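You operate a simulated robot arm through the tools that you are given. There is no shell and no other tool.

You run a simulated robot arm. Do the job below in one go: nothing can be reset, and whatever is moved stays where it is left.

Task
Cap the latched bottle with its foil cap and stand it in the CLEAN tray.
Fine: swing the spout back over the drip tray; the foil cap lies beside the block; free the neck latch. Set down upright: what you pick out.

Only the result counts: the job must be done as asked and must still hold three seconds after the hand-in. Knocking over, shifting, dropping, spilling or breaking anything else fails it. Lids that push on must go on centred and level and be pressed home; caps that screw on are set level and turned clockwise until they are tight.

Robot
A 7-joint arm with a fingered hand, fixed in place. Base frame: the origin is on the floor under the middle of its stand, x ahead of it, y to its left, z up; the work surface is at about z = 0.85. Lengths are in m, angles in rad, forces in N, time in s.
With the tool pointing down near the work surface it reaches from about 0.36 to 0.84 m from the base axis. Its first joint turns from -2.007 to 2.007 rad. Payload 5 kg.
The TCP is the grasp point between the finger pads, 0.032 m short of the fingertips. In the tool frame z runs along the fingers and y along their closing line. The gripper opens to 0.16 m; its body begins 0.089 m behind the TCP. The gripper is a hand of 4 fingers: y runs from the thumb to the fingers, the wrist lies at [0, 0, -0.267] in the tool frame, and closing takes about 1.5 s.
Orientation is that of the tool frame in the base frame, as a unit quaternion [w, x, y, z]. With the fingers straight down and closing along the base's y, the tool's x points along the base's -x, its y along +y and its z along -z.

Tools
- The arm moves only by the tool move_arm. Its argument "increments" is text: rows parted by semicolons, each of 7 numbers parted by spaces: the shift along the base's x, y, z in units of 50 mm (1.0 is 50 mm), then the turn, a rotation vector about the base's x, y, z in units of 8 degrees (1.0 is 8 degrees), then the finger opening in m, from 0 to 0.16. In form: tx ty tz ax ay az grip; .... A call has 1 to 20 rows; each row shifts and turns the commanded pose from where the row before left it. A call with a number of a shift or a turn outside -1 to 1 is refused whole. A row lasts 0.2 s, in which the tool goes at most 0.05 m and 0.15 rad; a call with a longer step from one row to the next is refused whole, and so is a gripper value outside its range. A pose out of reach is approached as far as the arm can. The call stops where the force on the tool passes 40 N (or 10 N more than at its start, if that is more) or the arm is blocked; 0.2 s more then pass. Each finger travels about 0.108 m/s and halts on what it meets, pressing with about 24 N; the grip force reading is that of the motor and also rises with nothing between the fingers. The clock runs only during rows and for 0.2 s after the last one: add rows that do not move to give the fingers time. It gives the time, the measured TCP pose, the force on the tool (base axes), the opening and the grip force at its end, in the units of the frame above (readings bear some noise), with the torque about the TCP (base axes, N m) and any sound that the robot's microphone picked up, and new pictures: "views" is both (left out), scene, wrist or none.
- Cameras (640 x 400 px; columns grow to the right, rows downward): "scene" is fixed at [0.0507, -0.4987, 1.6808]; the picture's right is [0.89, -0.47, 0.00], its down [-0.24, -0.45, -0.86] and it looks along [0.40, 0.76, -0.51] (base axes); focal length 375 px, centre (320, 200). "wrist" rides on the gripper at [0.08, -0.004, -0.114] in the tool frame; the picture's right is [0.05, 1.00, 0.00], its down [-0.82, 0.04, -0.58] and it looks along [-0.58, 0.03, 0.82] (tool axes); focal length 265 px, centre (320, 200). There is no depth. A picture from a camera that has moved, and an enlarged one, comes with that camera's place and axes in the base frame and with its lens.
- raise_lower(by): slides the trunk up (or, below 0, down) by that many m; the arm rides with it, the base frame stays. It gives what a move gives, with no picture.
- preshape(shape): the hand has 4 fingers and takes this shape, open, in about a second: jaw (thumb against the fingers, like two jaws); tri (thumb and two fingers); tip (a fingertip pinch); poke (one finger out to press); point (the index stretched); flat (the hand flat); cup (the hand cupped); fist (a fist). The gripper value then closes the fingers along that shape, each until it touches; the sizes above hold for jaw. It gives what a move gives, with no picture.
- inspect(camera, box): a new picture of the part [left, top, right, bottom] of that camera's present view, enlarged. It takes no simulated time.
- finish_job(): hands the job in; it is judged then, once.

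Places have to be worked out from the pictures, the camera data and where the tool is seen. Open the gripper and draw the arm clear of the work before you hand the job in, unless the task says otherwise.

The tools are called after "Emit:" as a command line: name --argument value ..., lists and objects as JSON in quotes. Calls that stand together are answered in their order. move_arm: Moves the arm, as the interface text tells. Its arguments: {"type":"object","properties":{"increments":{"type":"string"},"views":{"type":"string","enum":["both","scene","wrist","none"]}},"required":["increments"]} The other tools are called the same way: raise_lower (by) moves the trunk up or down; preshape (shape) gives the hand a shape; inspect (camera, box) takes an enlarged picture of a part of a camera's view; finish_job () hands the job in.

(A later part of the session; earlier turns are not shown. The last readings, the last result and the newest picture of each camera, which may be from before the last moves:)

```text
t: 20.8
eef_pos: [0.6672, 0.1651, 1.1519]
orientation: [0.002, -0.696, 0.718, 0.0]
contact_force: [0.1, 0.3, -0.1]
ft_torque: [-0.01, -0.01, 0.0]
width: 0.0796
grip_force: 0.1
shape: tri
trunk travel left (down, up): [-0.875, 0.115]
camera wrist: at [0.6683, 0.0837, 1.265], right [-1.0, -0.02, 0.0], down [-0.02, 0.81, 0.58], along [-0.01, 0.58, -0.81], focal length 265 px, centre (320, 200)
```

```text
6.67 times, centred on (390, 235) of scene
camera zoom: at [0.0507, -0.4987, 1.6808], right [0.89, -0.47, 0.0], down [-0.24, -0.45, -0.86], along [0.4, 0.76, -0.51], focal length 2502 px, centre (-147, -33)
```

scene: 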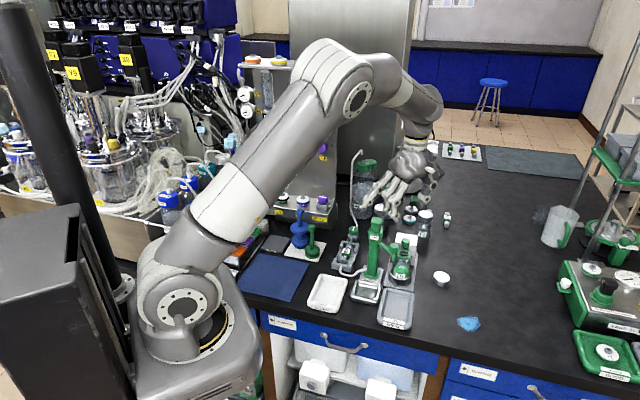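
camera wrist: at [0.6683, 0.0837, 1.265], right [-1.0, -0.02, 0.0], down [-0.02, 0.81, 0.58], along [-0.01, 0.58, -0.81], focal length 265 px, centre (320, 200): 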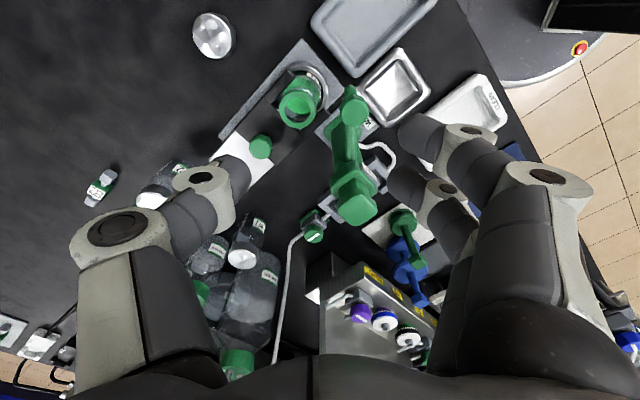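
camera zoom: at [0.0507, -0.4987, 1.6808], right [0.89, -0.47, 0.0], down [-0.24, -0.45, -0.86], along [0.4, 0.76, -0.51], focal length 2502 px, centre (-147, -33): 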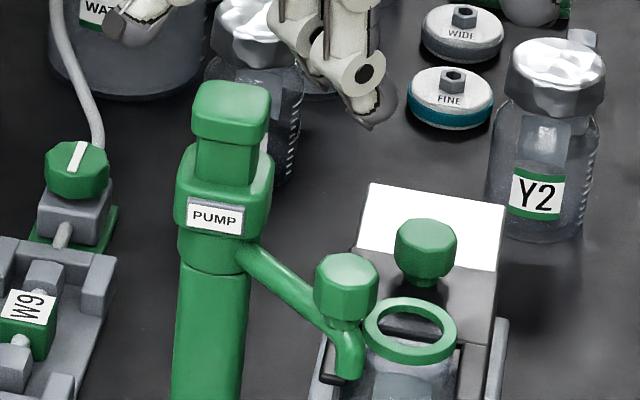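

The turn was reached (yaw about 178°) and the knob sits at about (0.636, 0.160). I lower the hand so that the thumb is on the +x side of the knob and the fingers on the -x side, with the tips at about z = 0.98.

Emit:
move_arm --increments "-0.35 -0.15 -0.6 0 0 0 0.08; -0.35 -0.15 -0.6 0 0 0 0.08; 0 0 -0.7 0 0 0 0.08; 0 0 -0.5 0 0 0 0.08" --views "both"

Emit:
inspect --camera "scene" --box '[350, 205, 430, 265]'

```text
t: 21.8
eef_pos: [0.632, 0.1485, 1.0311]
orientation: [0.002, -0.696, 0.719, 0.001]
contact_force: [0.4, -0.1, 0.4]
ft_torque: [-0.01, 0.02, -0.01]
width: 0.0801
grip_force: 0.0
shape: tri
trunk travel left (down, up): [-0.875, 0.115]
camera wrist: at [0.6336, 0.0684, 1.145], right [-1.0, -0.02, 0.0], down [-0.02, 0.81, 0.58], along [-0.01, 0.58, -0.81], focal length 265 px, centre (320, 200)
```

scene: 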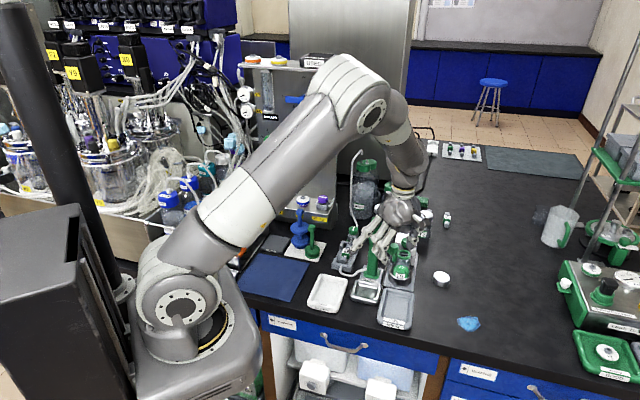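
wrist: 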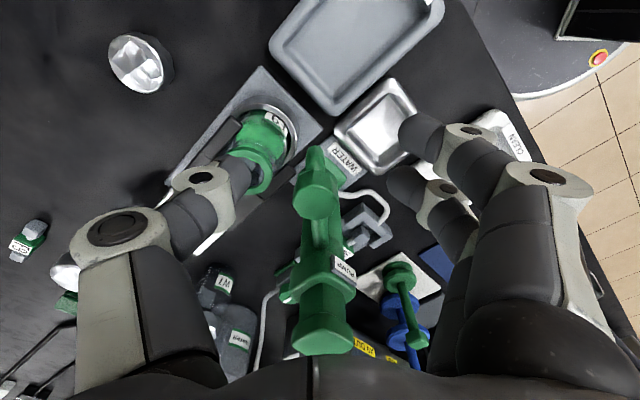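

```text
6.67 times, centred on (390, 235) of scene
camera zoom: at [0.0507, -0.4987, 1.6808], right [0.89, -0.47, 0.0], down [-0.24, -0.45, -0.86], along [0.4, 0.76, -0.51], focal length 2502 px, centre (-147, -33)
```

zoom: 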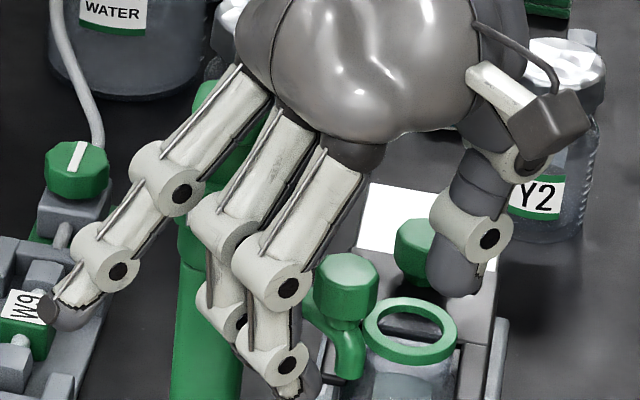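

The thumb is about 0.025 m to the +x side of the knob, and the fingers have cleared the pump. I lower 13 mm more and push in -x along the arc to about -105°.

Emit:
move_arm --increments "0 0 -0.26 0 0 0 0.08; -0.16 0.01 0 0 0 0 0.08; -0.16 0.01 0 0 0 0 0.08; -0.16 0.01 0 0 0 0 0.08; -0.193 -0.021 0 0 0 0 0.08; -0.193 -0.021 0 0 0 0 0.08; -0.193 -0.021 0 0 0 0 0.08" --views "both"

Emit:
inspect --camera "scene" --box '[350, 205, 430, 265]'

```text
t: 23.4
eef_pos: [0.5793, 0.1468, 1.0192]
orientation: [0.002, -0.695, 0.719, 0.001]
contact_force: [1.0, 0.3, -0.2]
ft_torque: [0.01, -0.03, 0.01]
width: 0.0804
grip_force: 0.0
shape: tri
trunk travel left (down, up): [-0.875, 0.115]
camera wrist: at [0.5801, 0.0668, 1.1321], right [-1.0, -0.02, 0.0], down [-0.02, 0.81, 0.58], along [-0.01, 0.58, -0.81], focal length 265 px, centre (320, 200)
```

scene: 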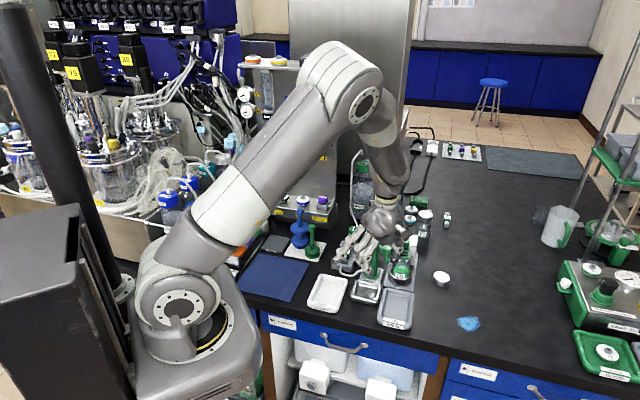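
wrist: 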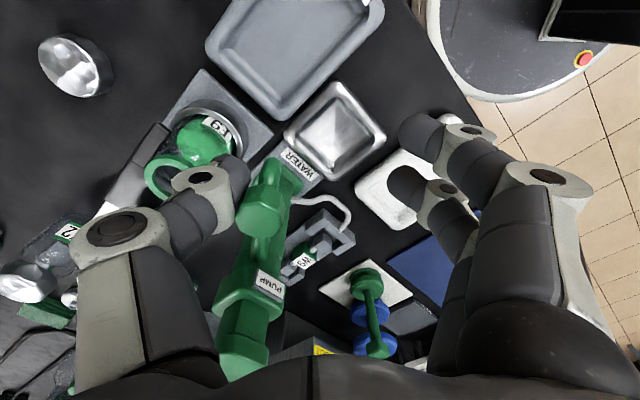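

```text
6.67 times, centred on (390, 235) of scene
camera zoom: at [0.0507, -0.4987, 1.6808], right [0.89, -0.47, 0.0], down [-0.24, -0.45, -0.86], along [0.4, 0.76, -0.51], focal length 2502 px, centre (-147, -33)
```

zoom: 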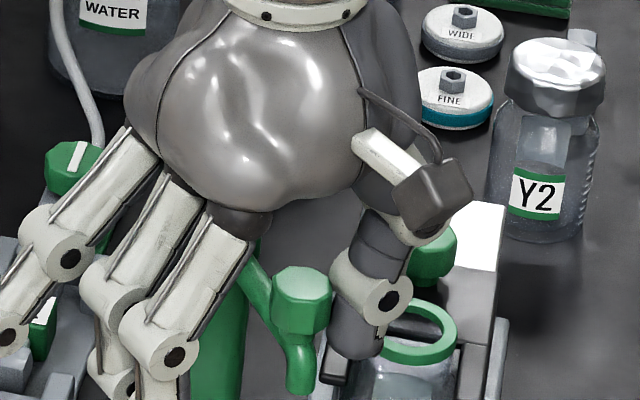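

The thumb is moving the spout smoothly, now at about -100° with low force. I continue along the arc to about -128°, then check.

Emit:
move_arm --increments "-0.15 0.013 0 0 0 0 0.08; -0.15 0.013 0 0 0 0 0.08; -0.15 0.014 0 0 0 0 0.08; -0.14 0.05 0 0 0 0 0.08; -0.14 0.05 0 0 0 0 0.08" --views "both"

Emit:
inspect --camera "scene" --box '[330, 205, 426, 277]'

Emit:
inspect --camera "wrist" --box '[140, 60, 460, 260]'

```text
t: 24.6
eef_pos: [0.5434, 0.1558, 1.0183]
orientation: [0.003, -0.696, 0.718, 0.001]
contact_force: [0.7, 0.6, 0.2]
ft_torque: [0.0, -0.04, -0.02]
width: 0.0802
grip_force: 0.1
shape: tri
trunk travel left (down, up): [-0.875, 0.115]
camera wrist: at [0.543, 0.0745, 1.132], right [-1.0, -0.02, 0.0], down [-0.02, 0.81, 0.58], along [-0.01, 0.58, -0.81], focal length 265 px, centre (320, 200)
```

scene: 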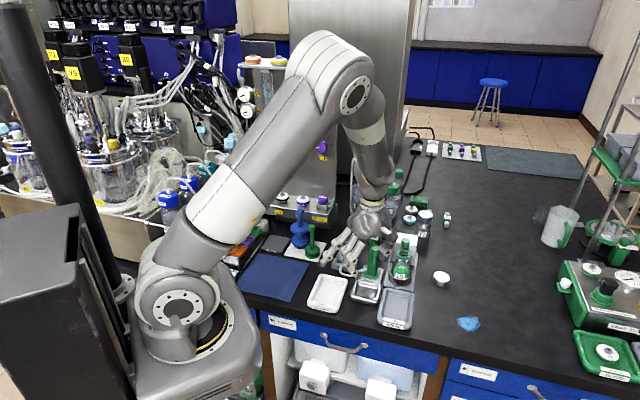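
wrist: 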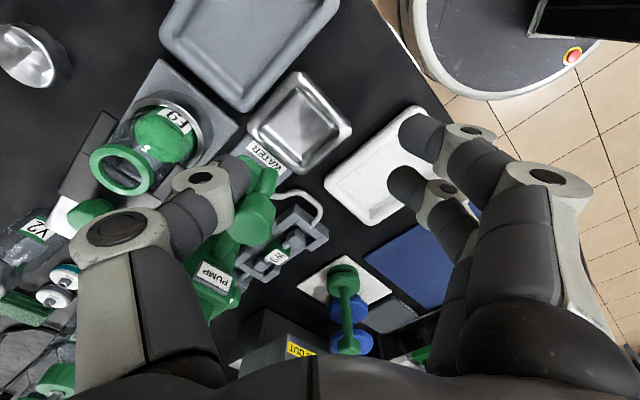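

```text
5.56 times, centred on (378, 241) of scene
camera zoom: at [0.0507, -0.4987, 1.6808], right [0.89, -0.47, 0.0], down [-0.24, -0.45, -0.86], along [0.4, 0.76, -0.51], focal length 2085 px, centre (-2, -28)
```

zoom: 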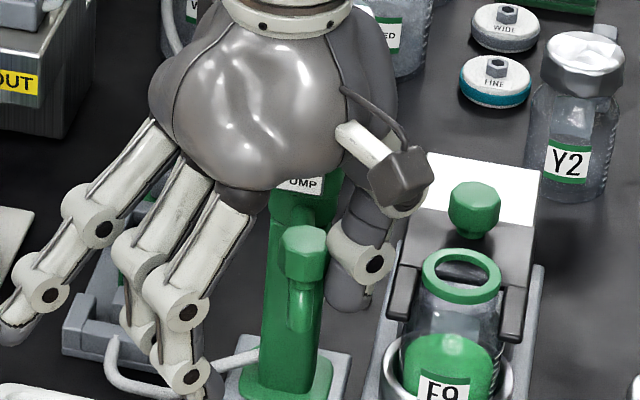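

```text
2.00 times, centred on (300, 160) of wrist
camera zoom: at [0.543, 0.0745, 1.132], right [-1.0, -0.02, 0.0], down [-0.02, 0.81, 0.58], along [-0.01, 0.58, -0.81], focal length 531 px, centre (360, 280)
```

zoom: 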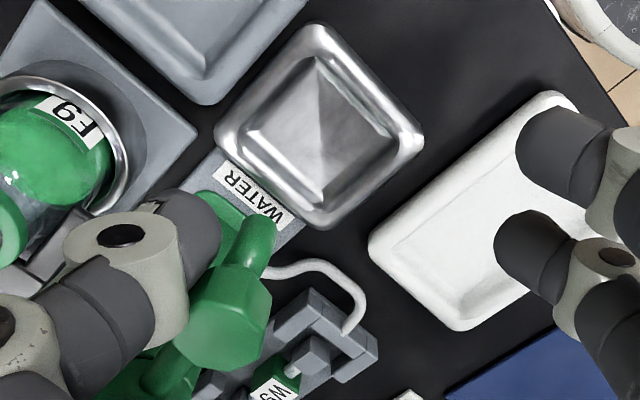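

The spout is at about -125°, over the edge of the drip tray. The tray centre is near (0.563, 0.168), which is about -133° from the pump axis. I push roughly 9° more.

Emit:
move_arm --increments "-0.13 0.055 0 0 0 0 0.08; -0.13 0.055 0 0 0 0 0.08; 0 0 0 0 0 0 0.08" --views "both"

Emit:
inspect --camera "scene" --box '[330, 225, 426, 297]'

Emit:
inspect --camera "wrist" --box '[140, 60, 460, 260]'

```text
t: 25.4
eef_pos: [0.5285, 0.1593, 1.0199]
orientation: [0.002, -0.696, 0.718, 0.001]
contact_force: [-0.5, -0.7, 0.4]
ft_torque: [0.03, 0.0, 0.04]
width: 0.0801
grip_force: 0.0
shape: tri
trunk travel left (down, up): [-0.875, 0.115]
camera wrist: at [0.5302, 0.0803, 1.1327], right [-1.0, -0.02, 0.0], down [-0.02, 0.81, 0.58], along [-0.01, 0.58, -0.81], focal length 265 px, centre (320, 200)
```

scene: 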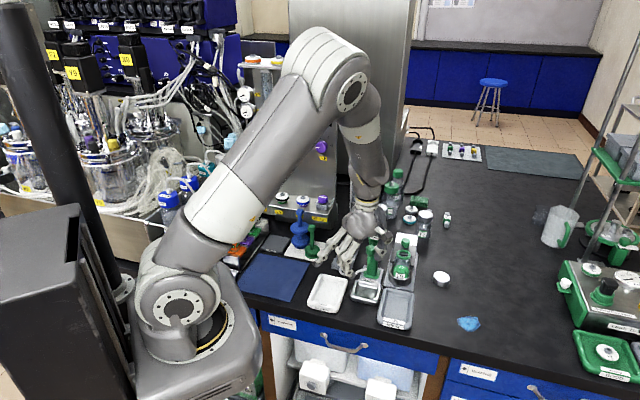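
wrist: 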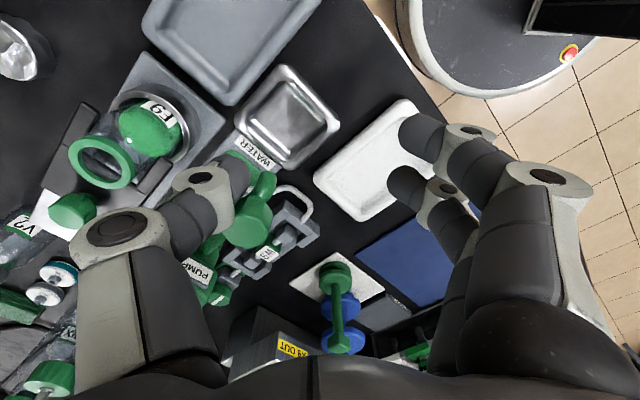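

```text
5.56 times, centred on (378, 261) of scene
camera zoom: at [0.0507, -0.4987, 1.6808], right [0.89, -0.47, 0.0], down [-0.24, -0.45, -0.86], along [0.4, 0.76, -0.51], focal length 2085 px, centre (-2, -139)
```

zoom: 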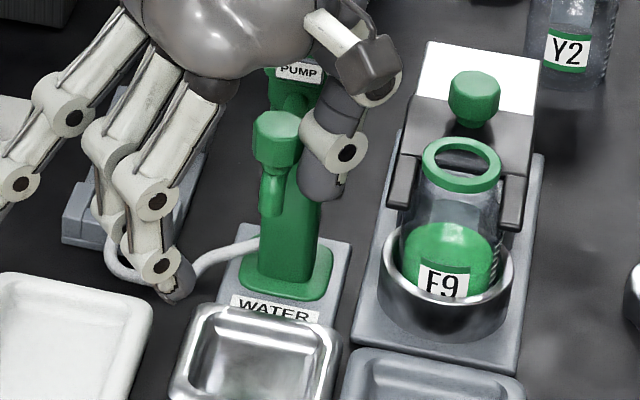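

```text
2.00 times, centred on (300, 160) of wrist
camera zoom: at [0.5302, 0.0803, 1.1327], right [-1.0, -0.02, 0.0], down [-0.02, 0.81, 0.58], along [-0.01, 0.58, -0.81], focal length 531 px, centre (360, 280)
```

zoom: 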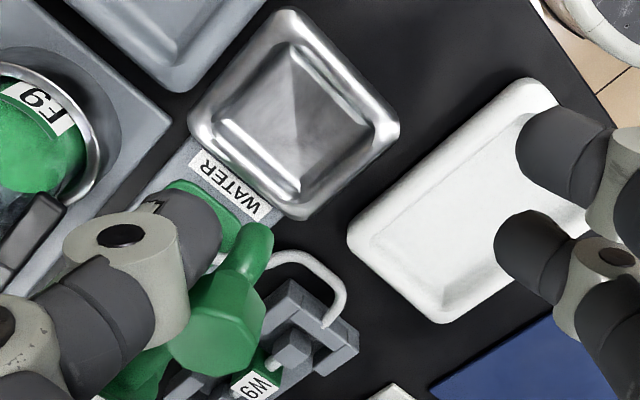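

The spout knob is at about (0.570, 0.182), i.e. -135°, so the nozzle is over the drip tray. I back the thumb off in +x, rise, turn the hand to yaw 135° (closing across the block), and move above the latch knob.

Emit:
move_arm --increments "0.3 -0.15 0 0 0 0 0.08; 0.3 -0.15 0 0 0 0 0.08; 0 0 0.9 0 0 0 0.08; 0 0 0.9 0 0 0 0.08; 0 0 0.8 0 0 0 0.08; 0.6 0.2 0 0 0 -1 0.06; 0.6 0.2 0 0 0 -1 0.06; 0.6 0.3 0 0 0 -1 0.06; 0.6 0.3 0 0 0 -1 0.06; 0.6 0.3 0 0 0 -1 0.06; 0.6 0.3 0 0 0 -0.4 0.06" --views "both"

Emit:
inspect --camera "scene" --box '[340, 220, 436, 292]'

Emit:
inspect --camera "wrist" --box '[160, 40, 480, 240]'

```text
t: 27.8
eef_pos: [0.7383, 0.2244, 1.1489]
orientation: [0.001, -0.382, 0.924, 0.0]
contact_force: [0.0, 0.5, 0.0]
ft_torque: [0.0, 0.03, -0.01]
width: 0.0606
grip_force: 0.0
shape: tri
trunk travel left (down, up): [-0.875, 0.115]
camera wrist: at [0.6851, 0.165, 1.2632], right [-0.74, 0.67, 0.0], down [0.55, 0.61, 0.58], along [0.39, 0.43, -0.82], focal length 265 px, centre (320, 200)
```

scene: 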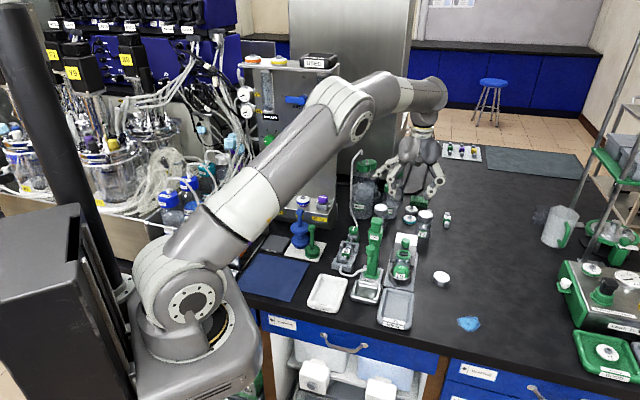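
wrist: 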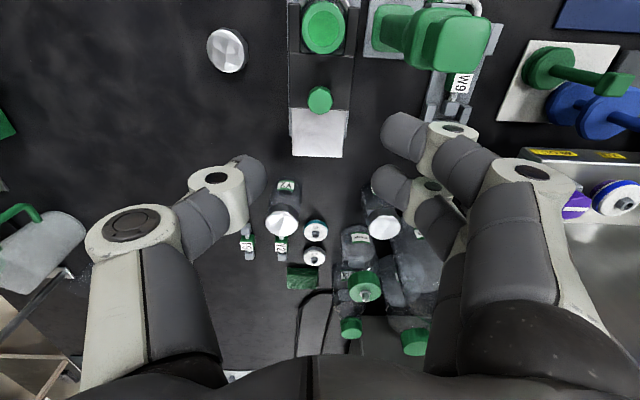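

```text
5.56 times, centred on (388, 256) of scene
camera zoom: at [0.0507, -0.4987, 1.6808], right [0.89, -0.47, 0.0], down [-0.24, -0.45, -0.86], along [0.4, 0.76, -0.51], focal length 2085 px, centre (-58, -111)
```

zoom: 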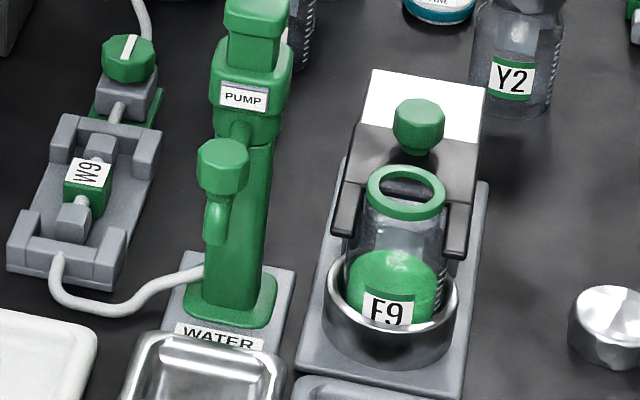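

```text
2.00 times, centred on (320, 140) of wrist
camera zoom: at [0.6851, 0.165, 1.2632], right [-0.74, 0.67, 0.0], down [0.55, 0.61, 0.58], along [0.39, 0.43, -0.82], focal length 531 px, centre (320, 320)
```

zoom: 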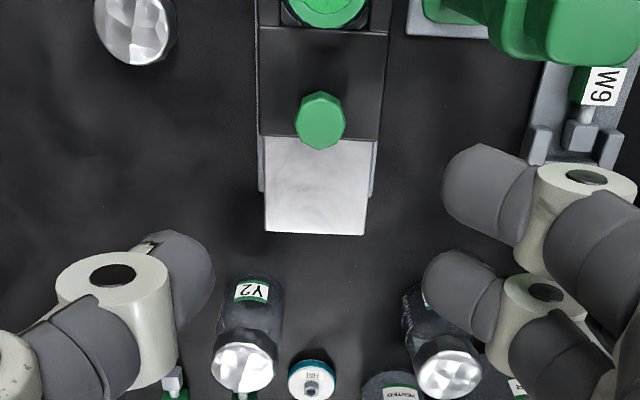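

The view is now lined up with the block, and the latch knob is at about (0.740, 0.2245, 0.956) with a 0.029 diameter. I move over it and descend to z = 1.0 first, to check that the fingers straddle it.

Emit:
move_arm --increments "0.16 0.14 -0.9 0 0 0 0.06; 0 0 -0.9 0 0 0 0.06; 0 0 -0.9 0 0 0 0.06; 0 0 -0.28 0 0 0 0.06" --views "both"

Emit:
inspect --camera "scene" --box '[350, 205, 446, 277]'

Emit:
inspect --camera "wrist" --box '[160, 40, 480, 240]'

```text
t: 28.8
eef_pos: [0.7466, 0.2311, 1.0001]
orientation: [0.001, -0.383, 0.924, 0.0]
contact_force: [-0.1, -0.7, 0.2]
ft_torque: [-0.03, -0.04, -0.01]
width: 0.0605
grip_force: 0.2
shape: tri
trunk travel left (down, up): [-0.875, 0.115]
camera wrist: at [0.6926, 0.1713, 1.1131], right [-0.74, 0.67, 0.0], down [0.55, 0.61, 0.58], along [0.39, 0.43, -0.81], focal length 265 px, centre (320, 200)
```

scene: 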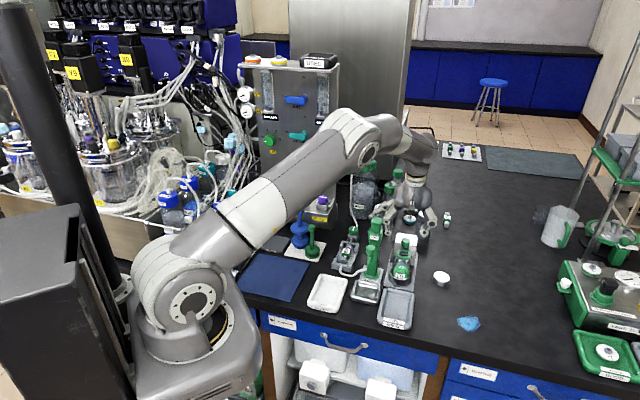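
wrist: 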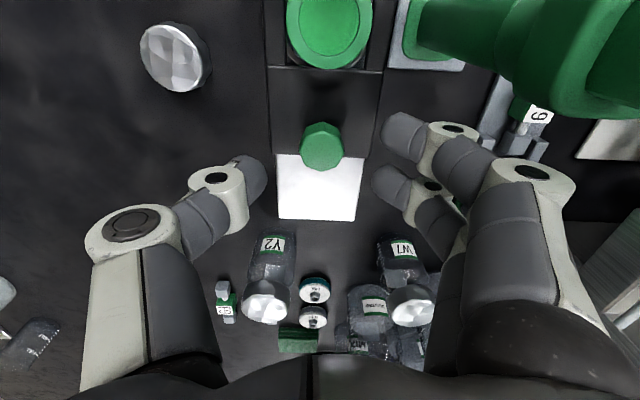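

```text
5.56 times, centred on (398, 241) of scene
camera zoom: at [0.0507, -0.4987, 1.6808], right [0.89, -0.47, 0.0], down [-0.24, -0.45, -0.86], along [0.4, 0.76, -0.51], focal length 2085 px, centre (-113, -28)
```

zoom: 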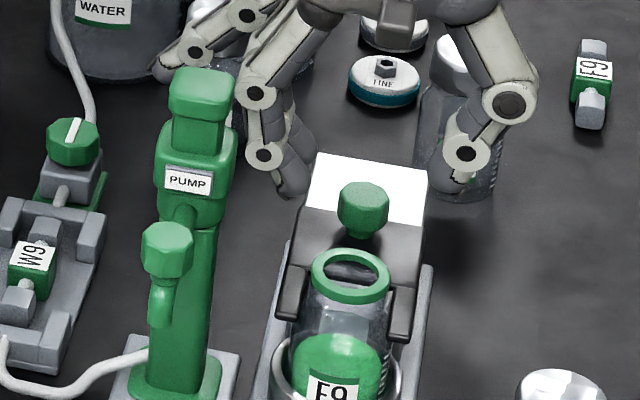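

```text
2.00 times, centred on (320, 140) of wrist
camera zoom: at [0.6926, 0.1713, 1.1131], right [-0.74, 0.67, 0.0], down [0.55, 0.61, 0.58], along [0.39, 0.43, -0.81], focal length 531 px, centre (320, 320)
```

zoom: 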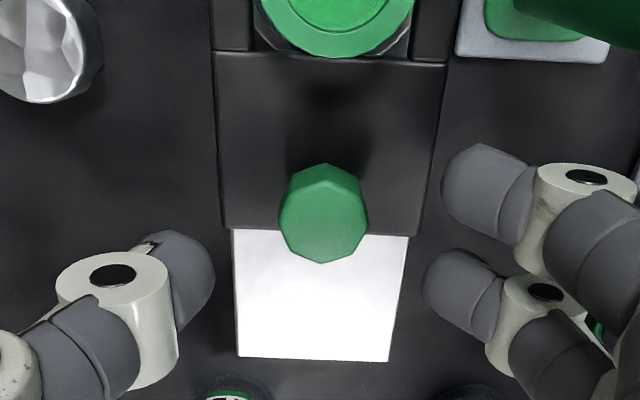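

The fingers straddle the knob well. But in tri the loose ring finger would come close to the W7 bottle when I drag the latch back. I rise, switch to jaw so all fingers stay together, and close to 0.06.

Emit:
move_arm --increments "0 0 0.9 0 0 0 0.06; 0 0 0.9 0 0 0 0.06; 0 0 0.4 0 0 0 0.06" --views "none"

Emit:
preshape --shape "jaw"

Emit:
move_arm --increments "0 0 0 0 0 0 0.06; 0 0 0 0 0 0 0.06; 0 0 0 0 0 0 0.06; 0 0 0 0 0 0 0.06; 0 0 0 0 0 0 0.06; 0 0 -0.5 0 0 0 0.06; 0 0 -0.9 0 0 0 0.06; 0 0 -0.8 0 0 0 0.06" --views "both"

Emit:
inspect --camera "scene" --box '[350, 205, 446, 277]'

Emit:
inspect --camera "wrist" --box '[160, 60, 480, 260]'

```text
t: 29.6
eef_pos: [0.7471, 0.2306, 1.1104]
orientation: [0.001, -0.382, 0.924, -0.001]
contact_force: [0.2, 0.2, -0.3]
ft_torque: [0.01, 0.01, 0.01]
width: 0.0605
grip_force: 0.1
shape: tri
trunk travel left (down, up): [-0.875, 0.115]
```

```text
t: 30.5
eef_pos: [0.7481, 0.2316, 1.1101]
orientation: [0.002, -0.381, 0.924, 0.0]
contact_force: [0.1, -0.2, 0.2]
ft_torque: [0.01, 0.01, 0.0]
width: 0.1599
grip_force: 0.0
shape: jaw
trunk travel left (down, up): [-0.875, 0.115]
```

```text
t: 32.3
eef_pos: [0.7507, 0.232, 0.9996]
orientation: [0.001, -0.381, 0.924, 0.0]
contact_force: [1.4, -0.2, 0.4]
ft_torque: [0.0, 0.02, -0.01]
width: 0.0607
grip_force: 0.0
shape: jaw
trunk travel left (down, up): [-0.875, 0.115]
camera wrist: at [0.6953, 0.1714, 1.1131], right [-0.74, 0.67, 0.0], down [0.55, 0.6, 0.58], along [0.39, 0.43, -0.81], focal length 265 px, centre (320, 200)
```

scene: 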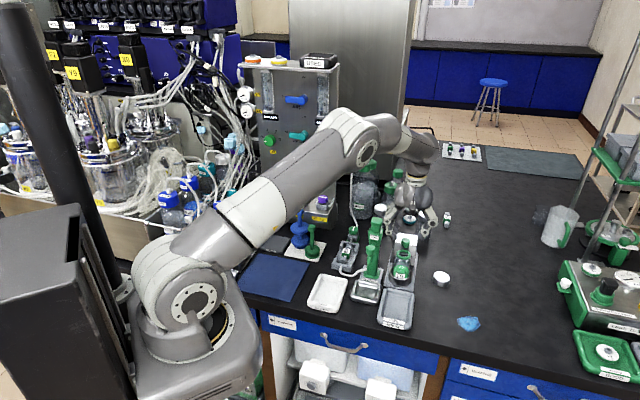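
wrist: 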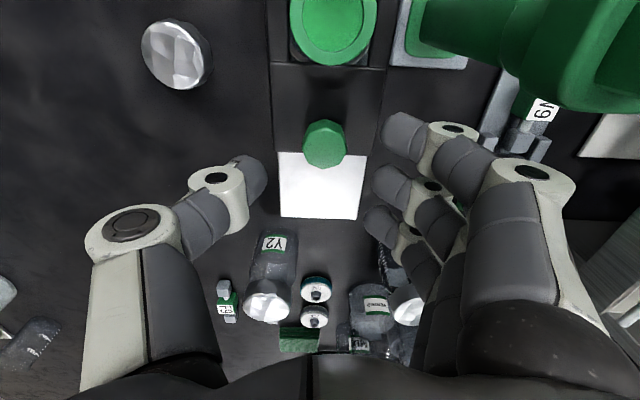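

```text
5.56 times, centred on (398, 241) of scene
camera zoom: at [0.0507, -0.4987, 1.6808], right [0.89, -0.47, 0.0], down [-0.24, -0.45, -0.86], along [0.4, 0.76, -0.51], focal length 2085 px, centre (-113, -28)
```

zoom: 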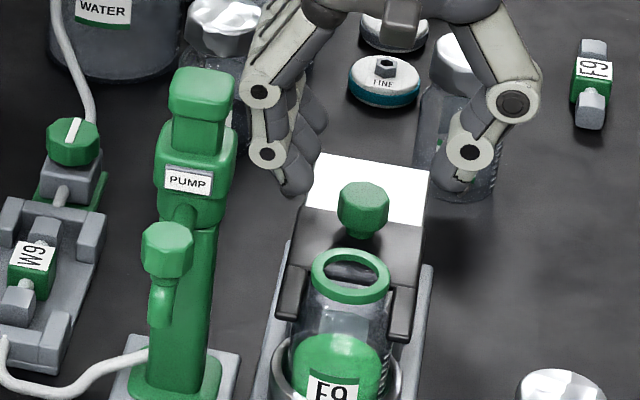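

```text
2.00 times, centred on (320, 160) of wrist
camera zoom: at [0.6953, 0.1714, 1.1131], right [-0.74, 0.67, 0.0], down [0.55, 0.6, 0.58], along [0.39, 0.43, -0.81], focal length 531 px, centre (320, 280)
```

zoom: 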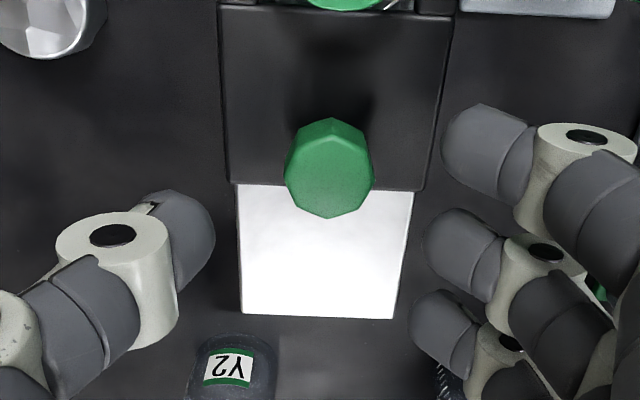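

All three fingers are now together opposite the thumb and the knob is between them. I shift 3 mm back toward the bottle and descend to z of about 0.966.

Emit:
move_arm --increments "-0.06 -0.06 -0.4 0 0 0 0.06; 0 0 -0.28 0 0 0 0.06" --views "both"

Emit:
inspect --camera "scene" --box '[360, 205, 440, 265]'

Emit:
inspect --camera "wrist" --box '[160, 60, 480, 260]'

```text
t: 32.9
eef_pos: [0.7451, 0.2287, 0.9668]
orientation: [0.002, -0.382, 0.924, 0.0]
contact_force: [0.9, 0.6, 0.7]
ft_torque: [0.0, 0.03, 0.0]
width: 0.0606
grip_force: 0.1
shape: jaw
trunk travel left (down, up): [-0.875, 0.115]
camera wrist: at [0.6903, 0.1688, 1.0799], right [-0.74, 0.67, 0.0], down [0.55, 0.61, 0.58], along [0.39, 0.43, -0.81], focal length 265 px, centre (320, 200)
```

scene: 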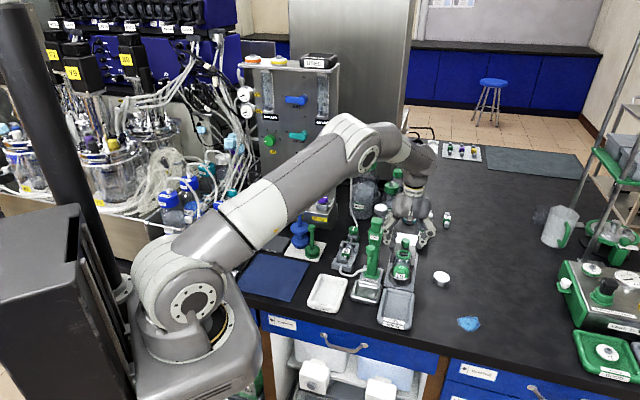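
wrist: 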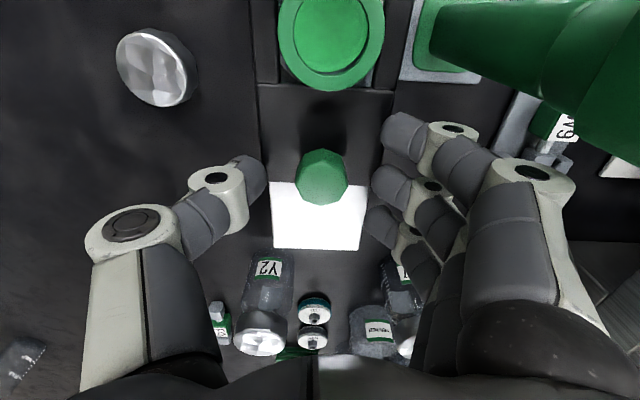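

```text
6.67 times, centred on (400, 235) of scene
camera zoom: at [0.0507, -0.4987, 1.6808], right [0.89, -0.47, 0.0], down [-0.24, -0.45, -0.86], along [0.4, 0.76, -0.51], focal length 2502 px, centre (-213, -33)
```

zoom: 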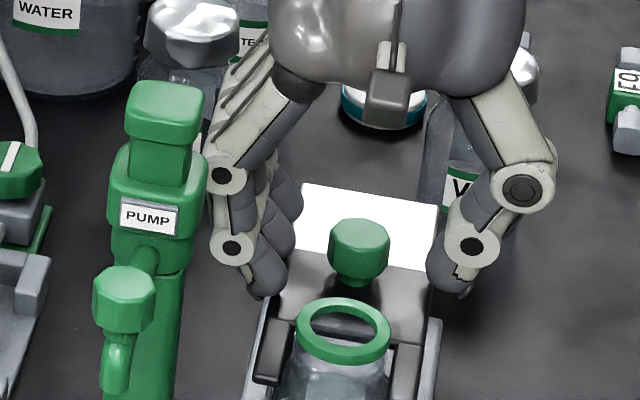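

```text
2.00 times, centred on (320, 160) of wrist
camera zoom: at [0.6903, 0.1688, 1.0799], right [-0.74, 0.67, 0.0], down [0.55, 0.61, 0.58], along [0.39, 0.43, -0.81], focal length 531 px, centre (320, 280)
```

zoom: 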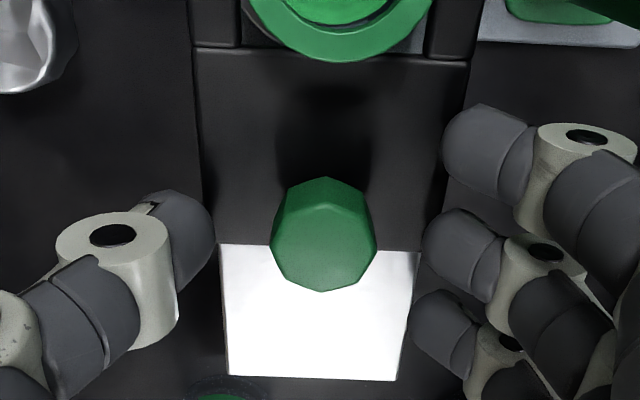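

The fingertips are at about z = 0.931, level with the latch plate edge. I raise 8 mm, close partway so the tips come over the plate, then look again.

Emit:
move_arm --increments "0 0 0.16 0 0 0 0.06; 0 0 0 0 0 0 0.045; 0 0 0 0 0 0 0.045; 0 0 0 0 0 0 0.045" --views "wrist"

Emit:
inspect --camera "scene" --box '[370, 215, 434, 265]'

Emit:
inspect --camera "wrist" --box '[160, 60, 480, 260]'

```text
t: 33.9
eef_pos: [0.7447, 0.2282, 0.9746]
orientation: [0.003, -0.382, 0.924, 0.0]
contact_force: [-0.7, 0.0, -0.2]
ft_torque: [0.03, 0.01, -0.02]
width: 0.0454
grip_force: 0.0
shape: jaw
trunk travel left (down, up): [-0.875, 0.115]
camera wrist: at [0.6902, 0.1693, 1.0881], right [-0.74, 0.67, 0.0], down [0.55, 0.61, 0.58], along [0.39, 0.43, -0.81], focal length 265 px, centre (320, 200)
```

wrist: 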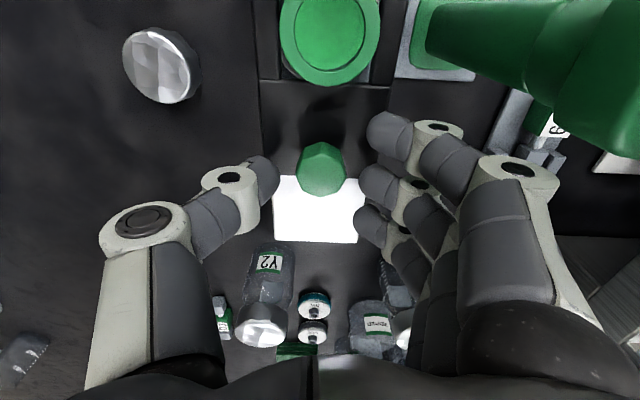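

```text
8.00 times, centred on (402, 240) of scene
camera zoom: at [0.0507, -0.4987, 1.6808], right [0.89, -0.47, 0.0], down [-0.24, -0.45, -0.86], along [0.4, 0.76, -0.51], focal length 3002 px, centre (-336, -120)
```

zoom: 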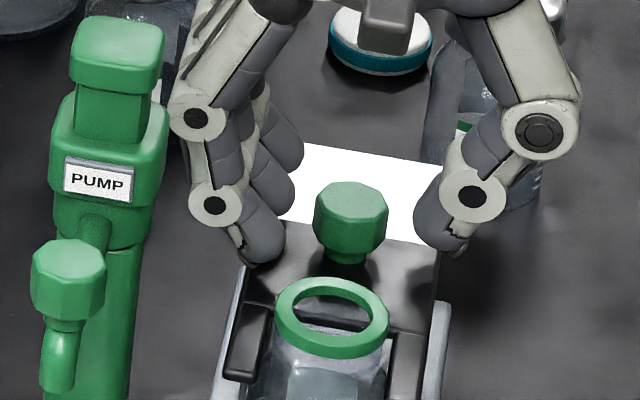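

```text
2.00 times, centred on (320, 160) of wrist
camera zoom: at [0.6902, 0.1693, 1.0881], right [-0.74, 0.67, 0.0], down [0.55, 0.61, 0.58], along [0.39, 0.43, -0.81], focal length 531 px, centre (320, 280)
```

zoom: 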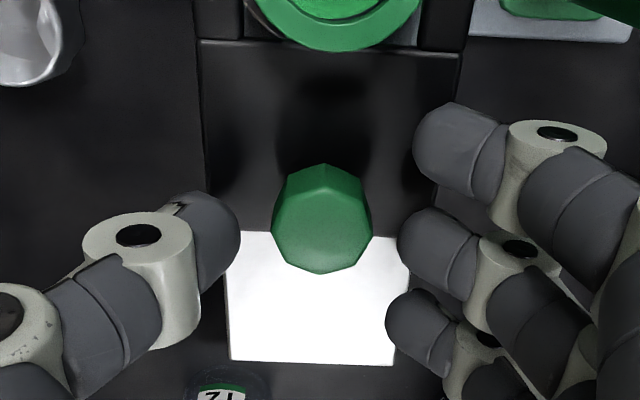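

The tips are now at about z = 0.940, above the plate and level with the knob. I close onto the knob while lowering 4 mm.

Emit:
move_arm --increments "0 0 0 0 0 0 0.035; 0 0 -0.08 0 0 0 0.025; 0 0 0 0 0 0 0.015; 0 0 0 0 0 0 0.01; 0 0 0 0 0 0 0.01" --views "wrist"

Emit:
inspect --camera "scene" --box '[370, 215, 434, 265]'

Emit:
inspect --camera "wrist" --box '[160, 60, 480, 260]'

```text
t: 35.1
eef_pos: [0.7468, 0.2271, 0.9704]
orientation: [0.002, -0.382, 0.924, -0.001]
contact_force: [7.9, -3.3, -0.6]
ft_torque: [0.06, -0.07, 0.03]
width: 0.0046
grip_force: 24.0
shape: jaw
trunk travel left (down, up): [-0.875, 0.115]
camera wrist: at [0.6918, 0.1678, 1.0836], right [-0.74, 0.67, 0.0], down [0.55, 0.61, 0.58], along [0.39, 0.43, -0.81], focal length 265 px, centre (320, 200)
```

wrist: 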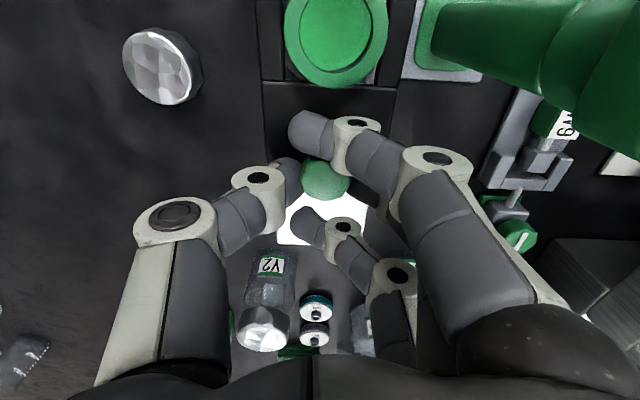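

```text
8.00 times, centred on (402, 240) of scene
camera zoom: at [0.0507, -0.4987, 1.6808], right [0.89, -0.47, 0.0], down [-0.24, -0.45, -0.86], along [0.4, 0.76, -0.51], focal length 3002 px, centre (-336, -120)
```

zoom: 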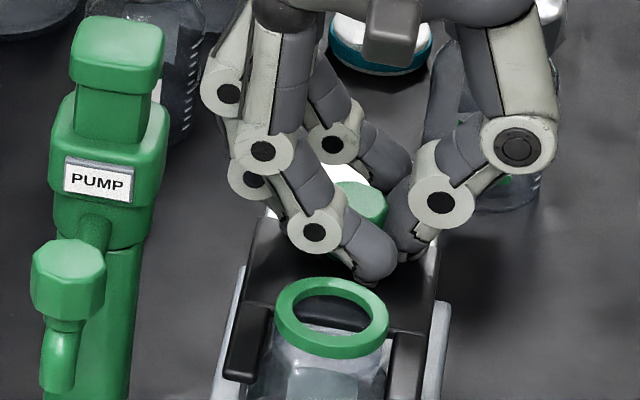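

```text
2.00 times, centred on (320, 160) of wrist
camera zoom: at [0.6918, 0.1678, 1.0836], right [-0.74, 0.67, 0.0], down [0.55, 0.61, 0.58], along [0.39, 0.43, -0.81], focal length 531 px, centre (320, 280)
```

zoom: 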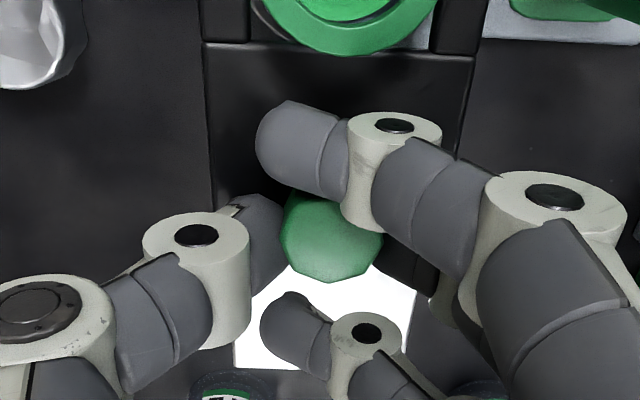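

The knob is caged, with the index behind it on the bottle side, the ring finger ahead, and the thumb and middle finger gripping. I drag the latch back along (+x,+y) by 30 mm in small steps.

Emit:
move_arm --increments "0.1 0.1 0 0 0 0 0.01; 0.1 0.1 0 0 0 0 0.01; 0.11 0.11 0 0 0 0 0.01; 0.11 0.11 0 0 0 0 0.01" --views "wrist"

Emit:
inspect --camera "scene" --box '[370, 215, 434, 265]'

```text
t: 36.1
eef_pos: [0.7676, 0.2486, 0.9706]
orientation: [0.002, -0.382, 0.924, -0.001]
contact_force: [10.8, -8.8, -0.9]
ft_torque: [-0.08, -0.14, 0.03]
width: 0.0046
grip_force: 23.7
shape: jaw
trunk travel left (down, up): [-0.875, 0.115]
camera wrist: at [0.7127, 0.1891, 1.0837], right [-0.74, 0.67, 0.0], down [0.54, 0.61, 0.58], along [0.39, 0.43, -0.81], focal length 265 px, centre (320, 200)
```

wrist: 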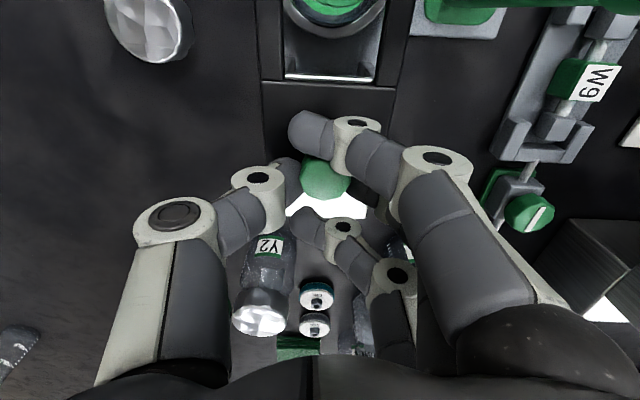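

```text
8.00 times, centred on (402, 240) of scene
camera zoom: at [0.0507, -0.4987, 1.6808], right [0.89, -0.47, 0.0], down [-0.24, -0.45, -0.86], along [0.4, 0.76, -0.51], focal length 3002 px, centre (-336, -120)
```

zoom: 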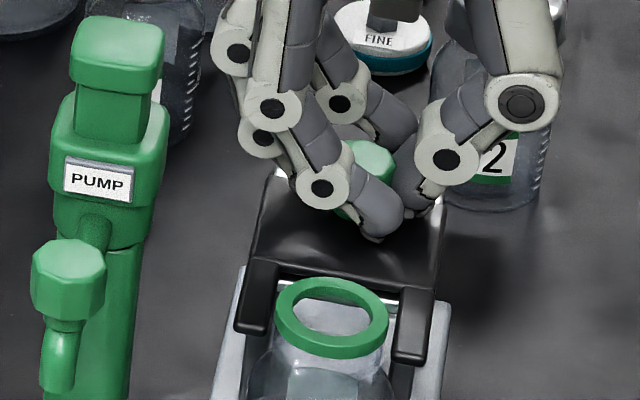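

The latch is sliding and the tines have moved back about 30 mm. I keep dragging toward the end of its travel, watching the force.

Emit:
move_arm --increments "0.1 0.1 0 0 0 0 0.01; 0.1 0.1 0 0 0 0 0.01; 0.1 0.1 0 0 0 0 0.01; 0.1 0.1 0 0 0 0 0.01" --views "wrist"

Emit:
inspect --camera "scene" --box '[370, 210, 434, 260]'

```text
t: 37.1
eef_pos: [0.7835, 0.2654, 0.9694]
orientation: [0.0, -0.381, 0.924, -0.001]
contact_force: [-8.8, -24.7, 2.3]
ft_torque: [-0.36, 0.11, 0.01]
width: 0.0045
grip_force: 24.2
shape: jaw
trunk travel left (down, up): [-0.875, 0.115]
camera wrist: at [0.7298, 0.2065, 1.0832], right [-0.74, 0.67, 0.0], down [0.55, 0.6, 0.58], along [0.39, 0.43, -0.82], focal length 265 px, centre (320, 200)
```

wrist: 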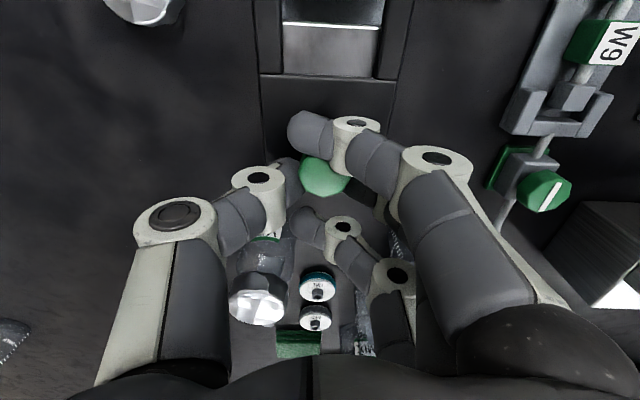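

```text
8.00 times, centred on (402, 235) of scene
camera zoom: at [0.0507, -0.4987, 1.6808], right [0.89, -0.47, 0.0], down [-0.24, -0.45, -0.86], along [0.4, 0.76, -0.51], focal length 3002 px, centre (-336, -80)
```

zoom: 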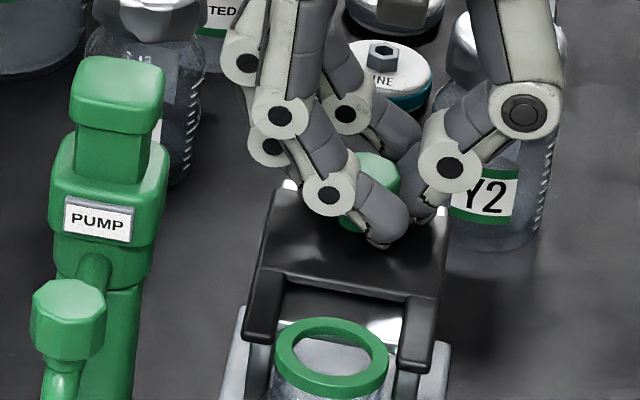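

The resisting force has risen to about 25 N after roughly 52 mm of total travel, so the latch is at its end stop. The tines are now well behind the bottle. I open the fingers and lift clear.

Emit:
move_arm --increments "-0.04 -0.04 0 0 0 0 0.02; 0 0 0 0 0 0 0.04; 0 0 0.05 0 0 0 0.06; 0 0 0.05 0 0 0 0.06; 0 0 0 0 0 0 0.06; 0 0 0.8 0 0 0 0.06; 0 0 0.9 0 0 0 0.06; 0 0 0.8 0 0 0 0.06" --views "both"

Emit:
inspect --camera "scene" --box '[360, 210, 456, 290]'

Emit:
inspect --camera "wrist" --box '[160, 0, 480, 200]'

```text
t: 38.9
eef_pos: [0.7832, 0.2694, 1.1025]
orientation: [0.002, -0.383, 0.924, 0.0]
contact_force: [0.5, -0.1, 0.1]
ft_torque: [-0.01, -0.04, -0.01]
width: 0.0594
grip_force: 0.0
shape: jaw
trunk travel left (down, up): [-0.875, 0.115]
camera wrist: at [0.7287, 0.2095, 1.2154], right [-0.74, 0.67, 0.0], down [0.54, 0.61, 0.58], along [0.39, 0.43, -0.81], focal length 265 px, centre (320, 200)
```

scene: 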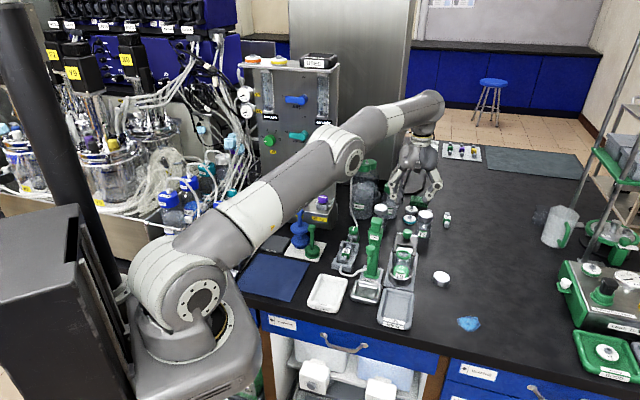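
wrist: 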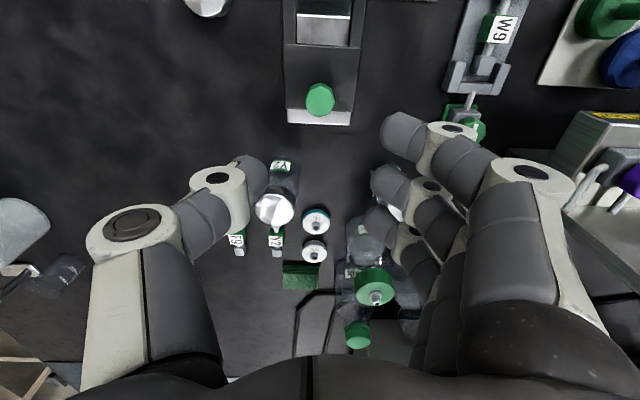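

```text
5.00 times, centred on (408, 250) of scene
camera zoom: at [0.0507, -0.4987, 1.6808], right [0.89, -0.47, 0.0], down [-0.24, -0.45, -0.86], along [0.4, 0.76, -0.51], focal length 1876 px, centre (-120, -50)
```

zoom: 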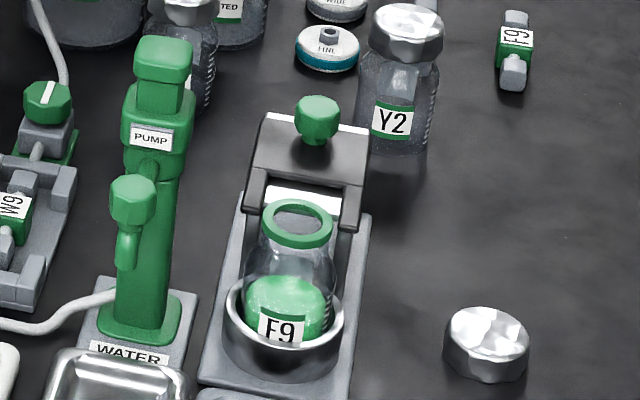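

```text
2.00 times, centred on (320, 100) of wrist
camera zoom: at [0.7287, 0.2095, 1.2154], right [-0.74, 0.67, 0.0], down [0.54, 0.61, 0.58], along [0.39, 0.43, -0.81], focal length 531 px, centre (320, 400)
```

zoom: 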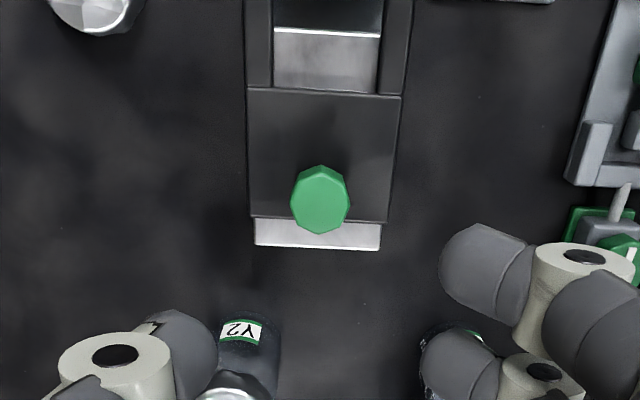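

The latch is clear: the knob is now at about (0.776, 0.260) and the tines are behind the bottle. Next is the foil cap at about (0.797, 0.110). I turn the hand to yaw 0 (closing along x), which keeps both thumb and camera clear of the pump later, and go above the cap.

Emit:
move_arm --increments "0.02 -0.4 0.1 0 0 -1 0.09; 0.02 -0.4 0.1 0 0 -1 0.09; 0.02 -0.4 0 0 0 -1 0.09; 0.02 -0.4 0 0 0 -1 0.09; 0.02 -0.4 0 0 0 -1 0.09; 0.02 -0.4 0 0 0 -1 0.09; 0.02 -0.4 0 0 0 -1 0.09; 0.02 -0.4 0 0 0 -1 0.09; 0 0 0 0 0 -1 0.09; 0 0 0 0 0 -1 0.09; 0 0 0 0 0 -1 0.09; 0 0 0 0 0 -1 0.09; 0 0 0 0 0 -1 0.09; 0 0 0 0 0 -1 0.09; 0 0 0 0 0 -1 0.09; 0 0 0 0 0 -1 0.09; 0 0 0 0 0 -0.9 0.09" --views "both"

Emit:
inspect --camera "wrist" --box '[160, 40, 480, 240]'

```text
t: 42.5
eef_pos: [0.7925, 0.1078, 1.1091]
orientation: [0.001, 0.71, 0.704, -0.002]
contact_force: [-0.1, 0.9, 0.1]
ft_torque: [0.03, -0.02, -0.01]
width: 0.0892
grip_force: 0.0
shape: jaw
trunk travel left (down, up): [-0.875, 0.115]
camera wrist: at [0.7876, 0.1892, 1.2234], right [1.0, 0.04, 0.0], down [0.04, -0.81, 0.58], along [0.02, -0.58, -0.81], focal length 265 px, centre (320, 200)
```

scene: 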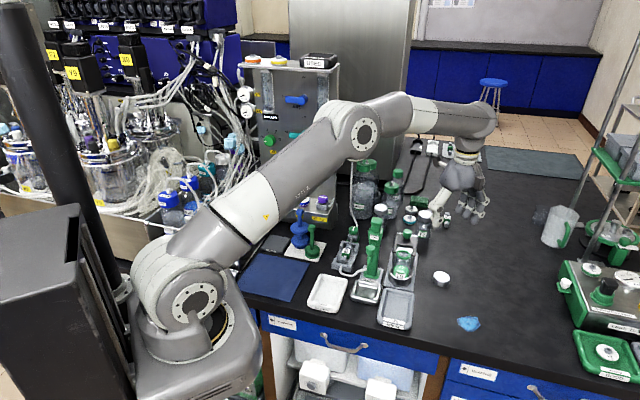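
wrist: 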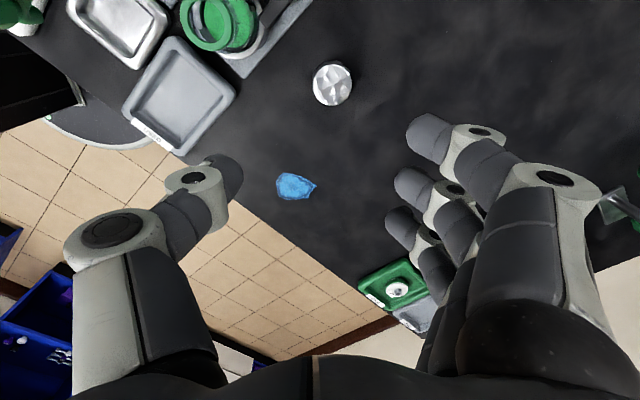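

```text
2.00 times, centred on (320, 140) of wrist
camera zoom: at [0.7876, 0.1892, 1.2234], right [1.0, 0.04, 0.0], down [0.04, -0.81, 0.58], along [0.02, -0.58, -0.81], focal length 531 px, centre (320, 320)
```

zoom: 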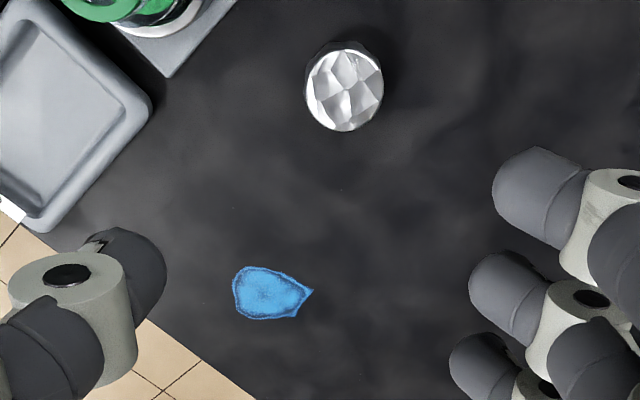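

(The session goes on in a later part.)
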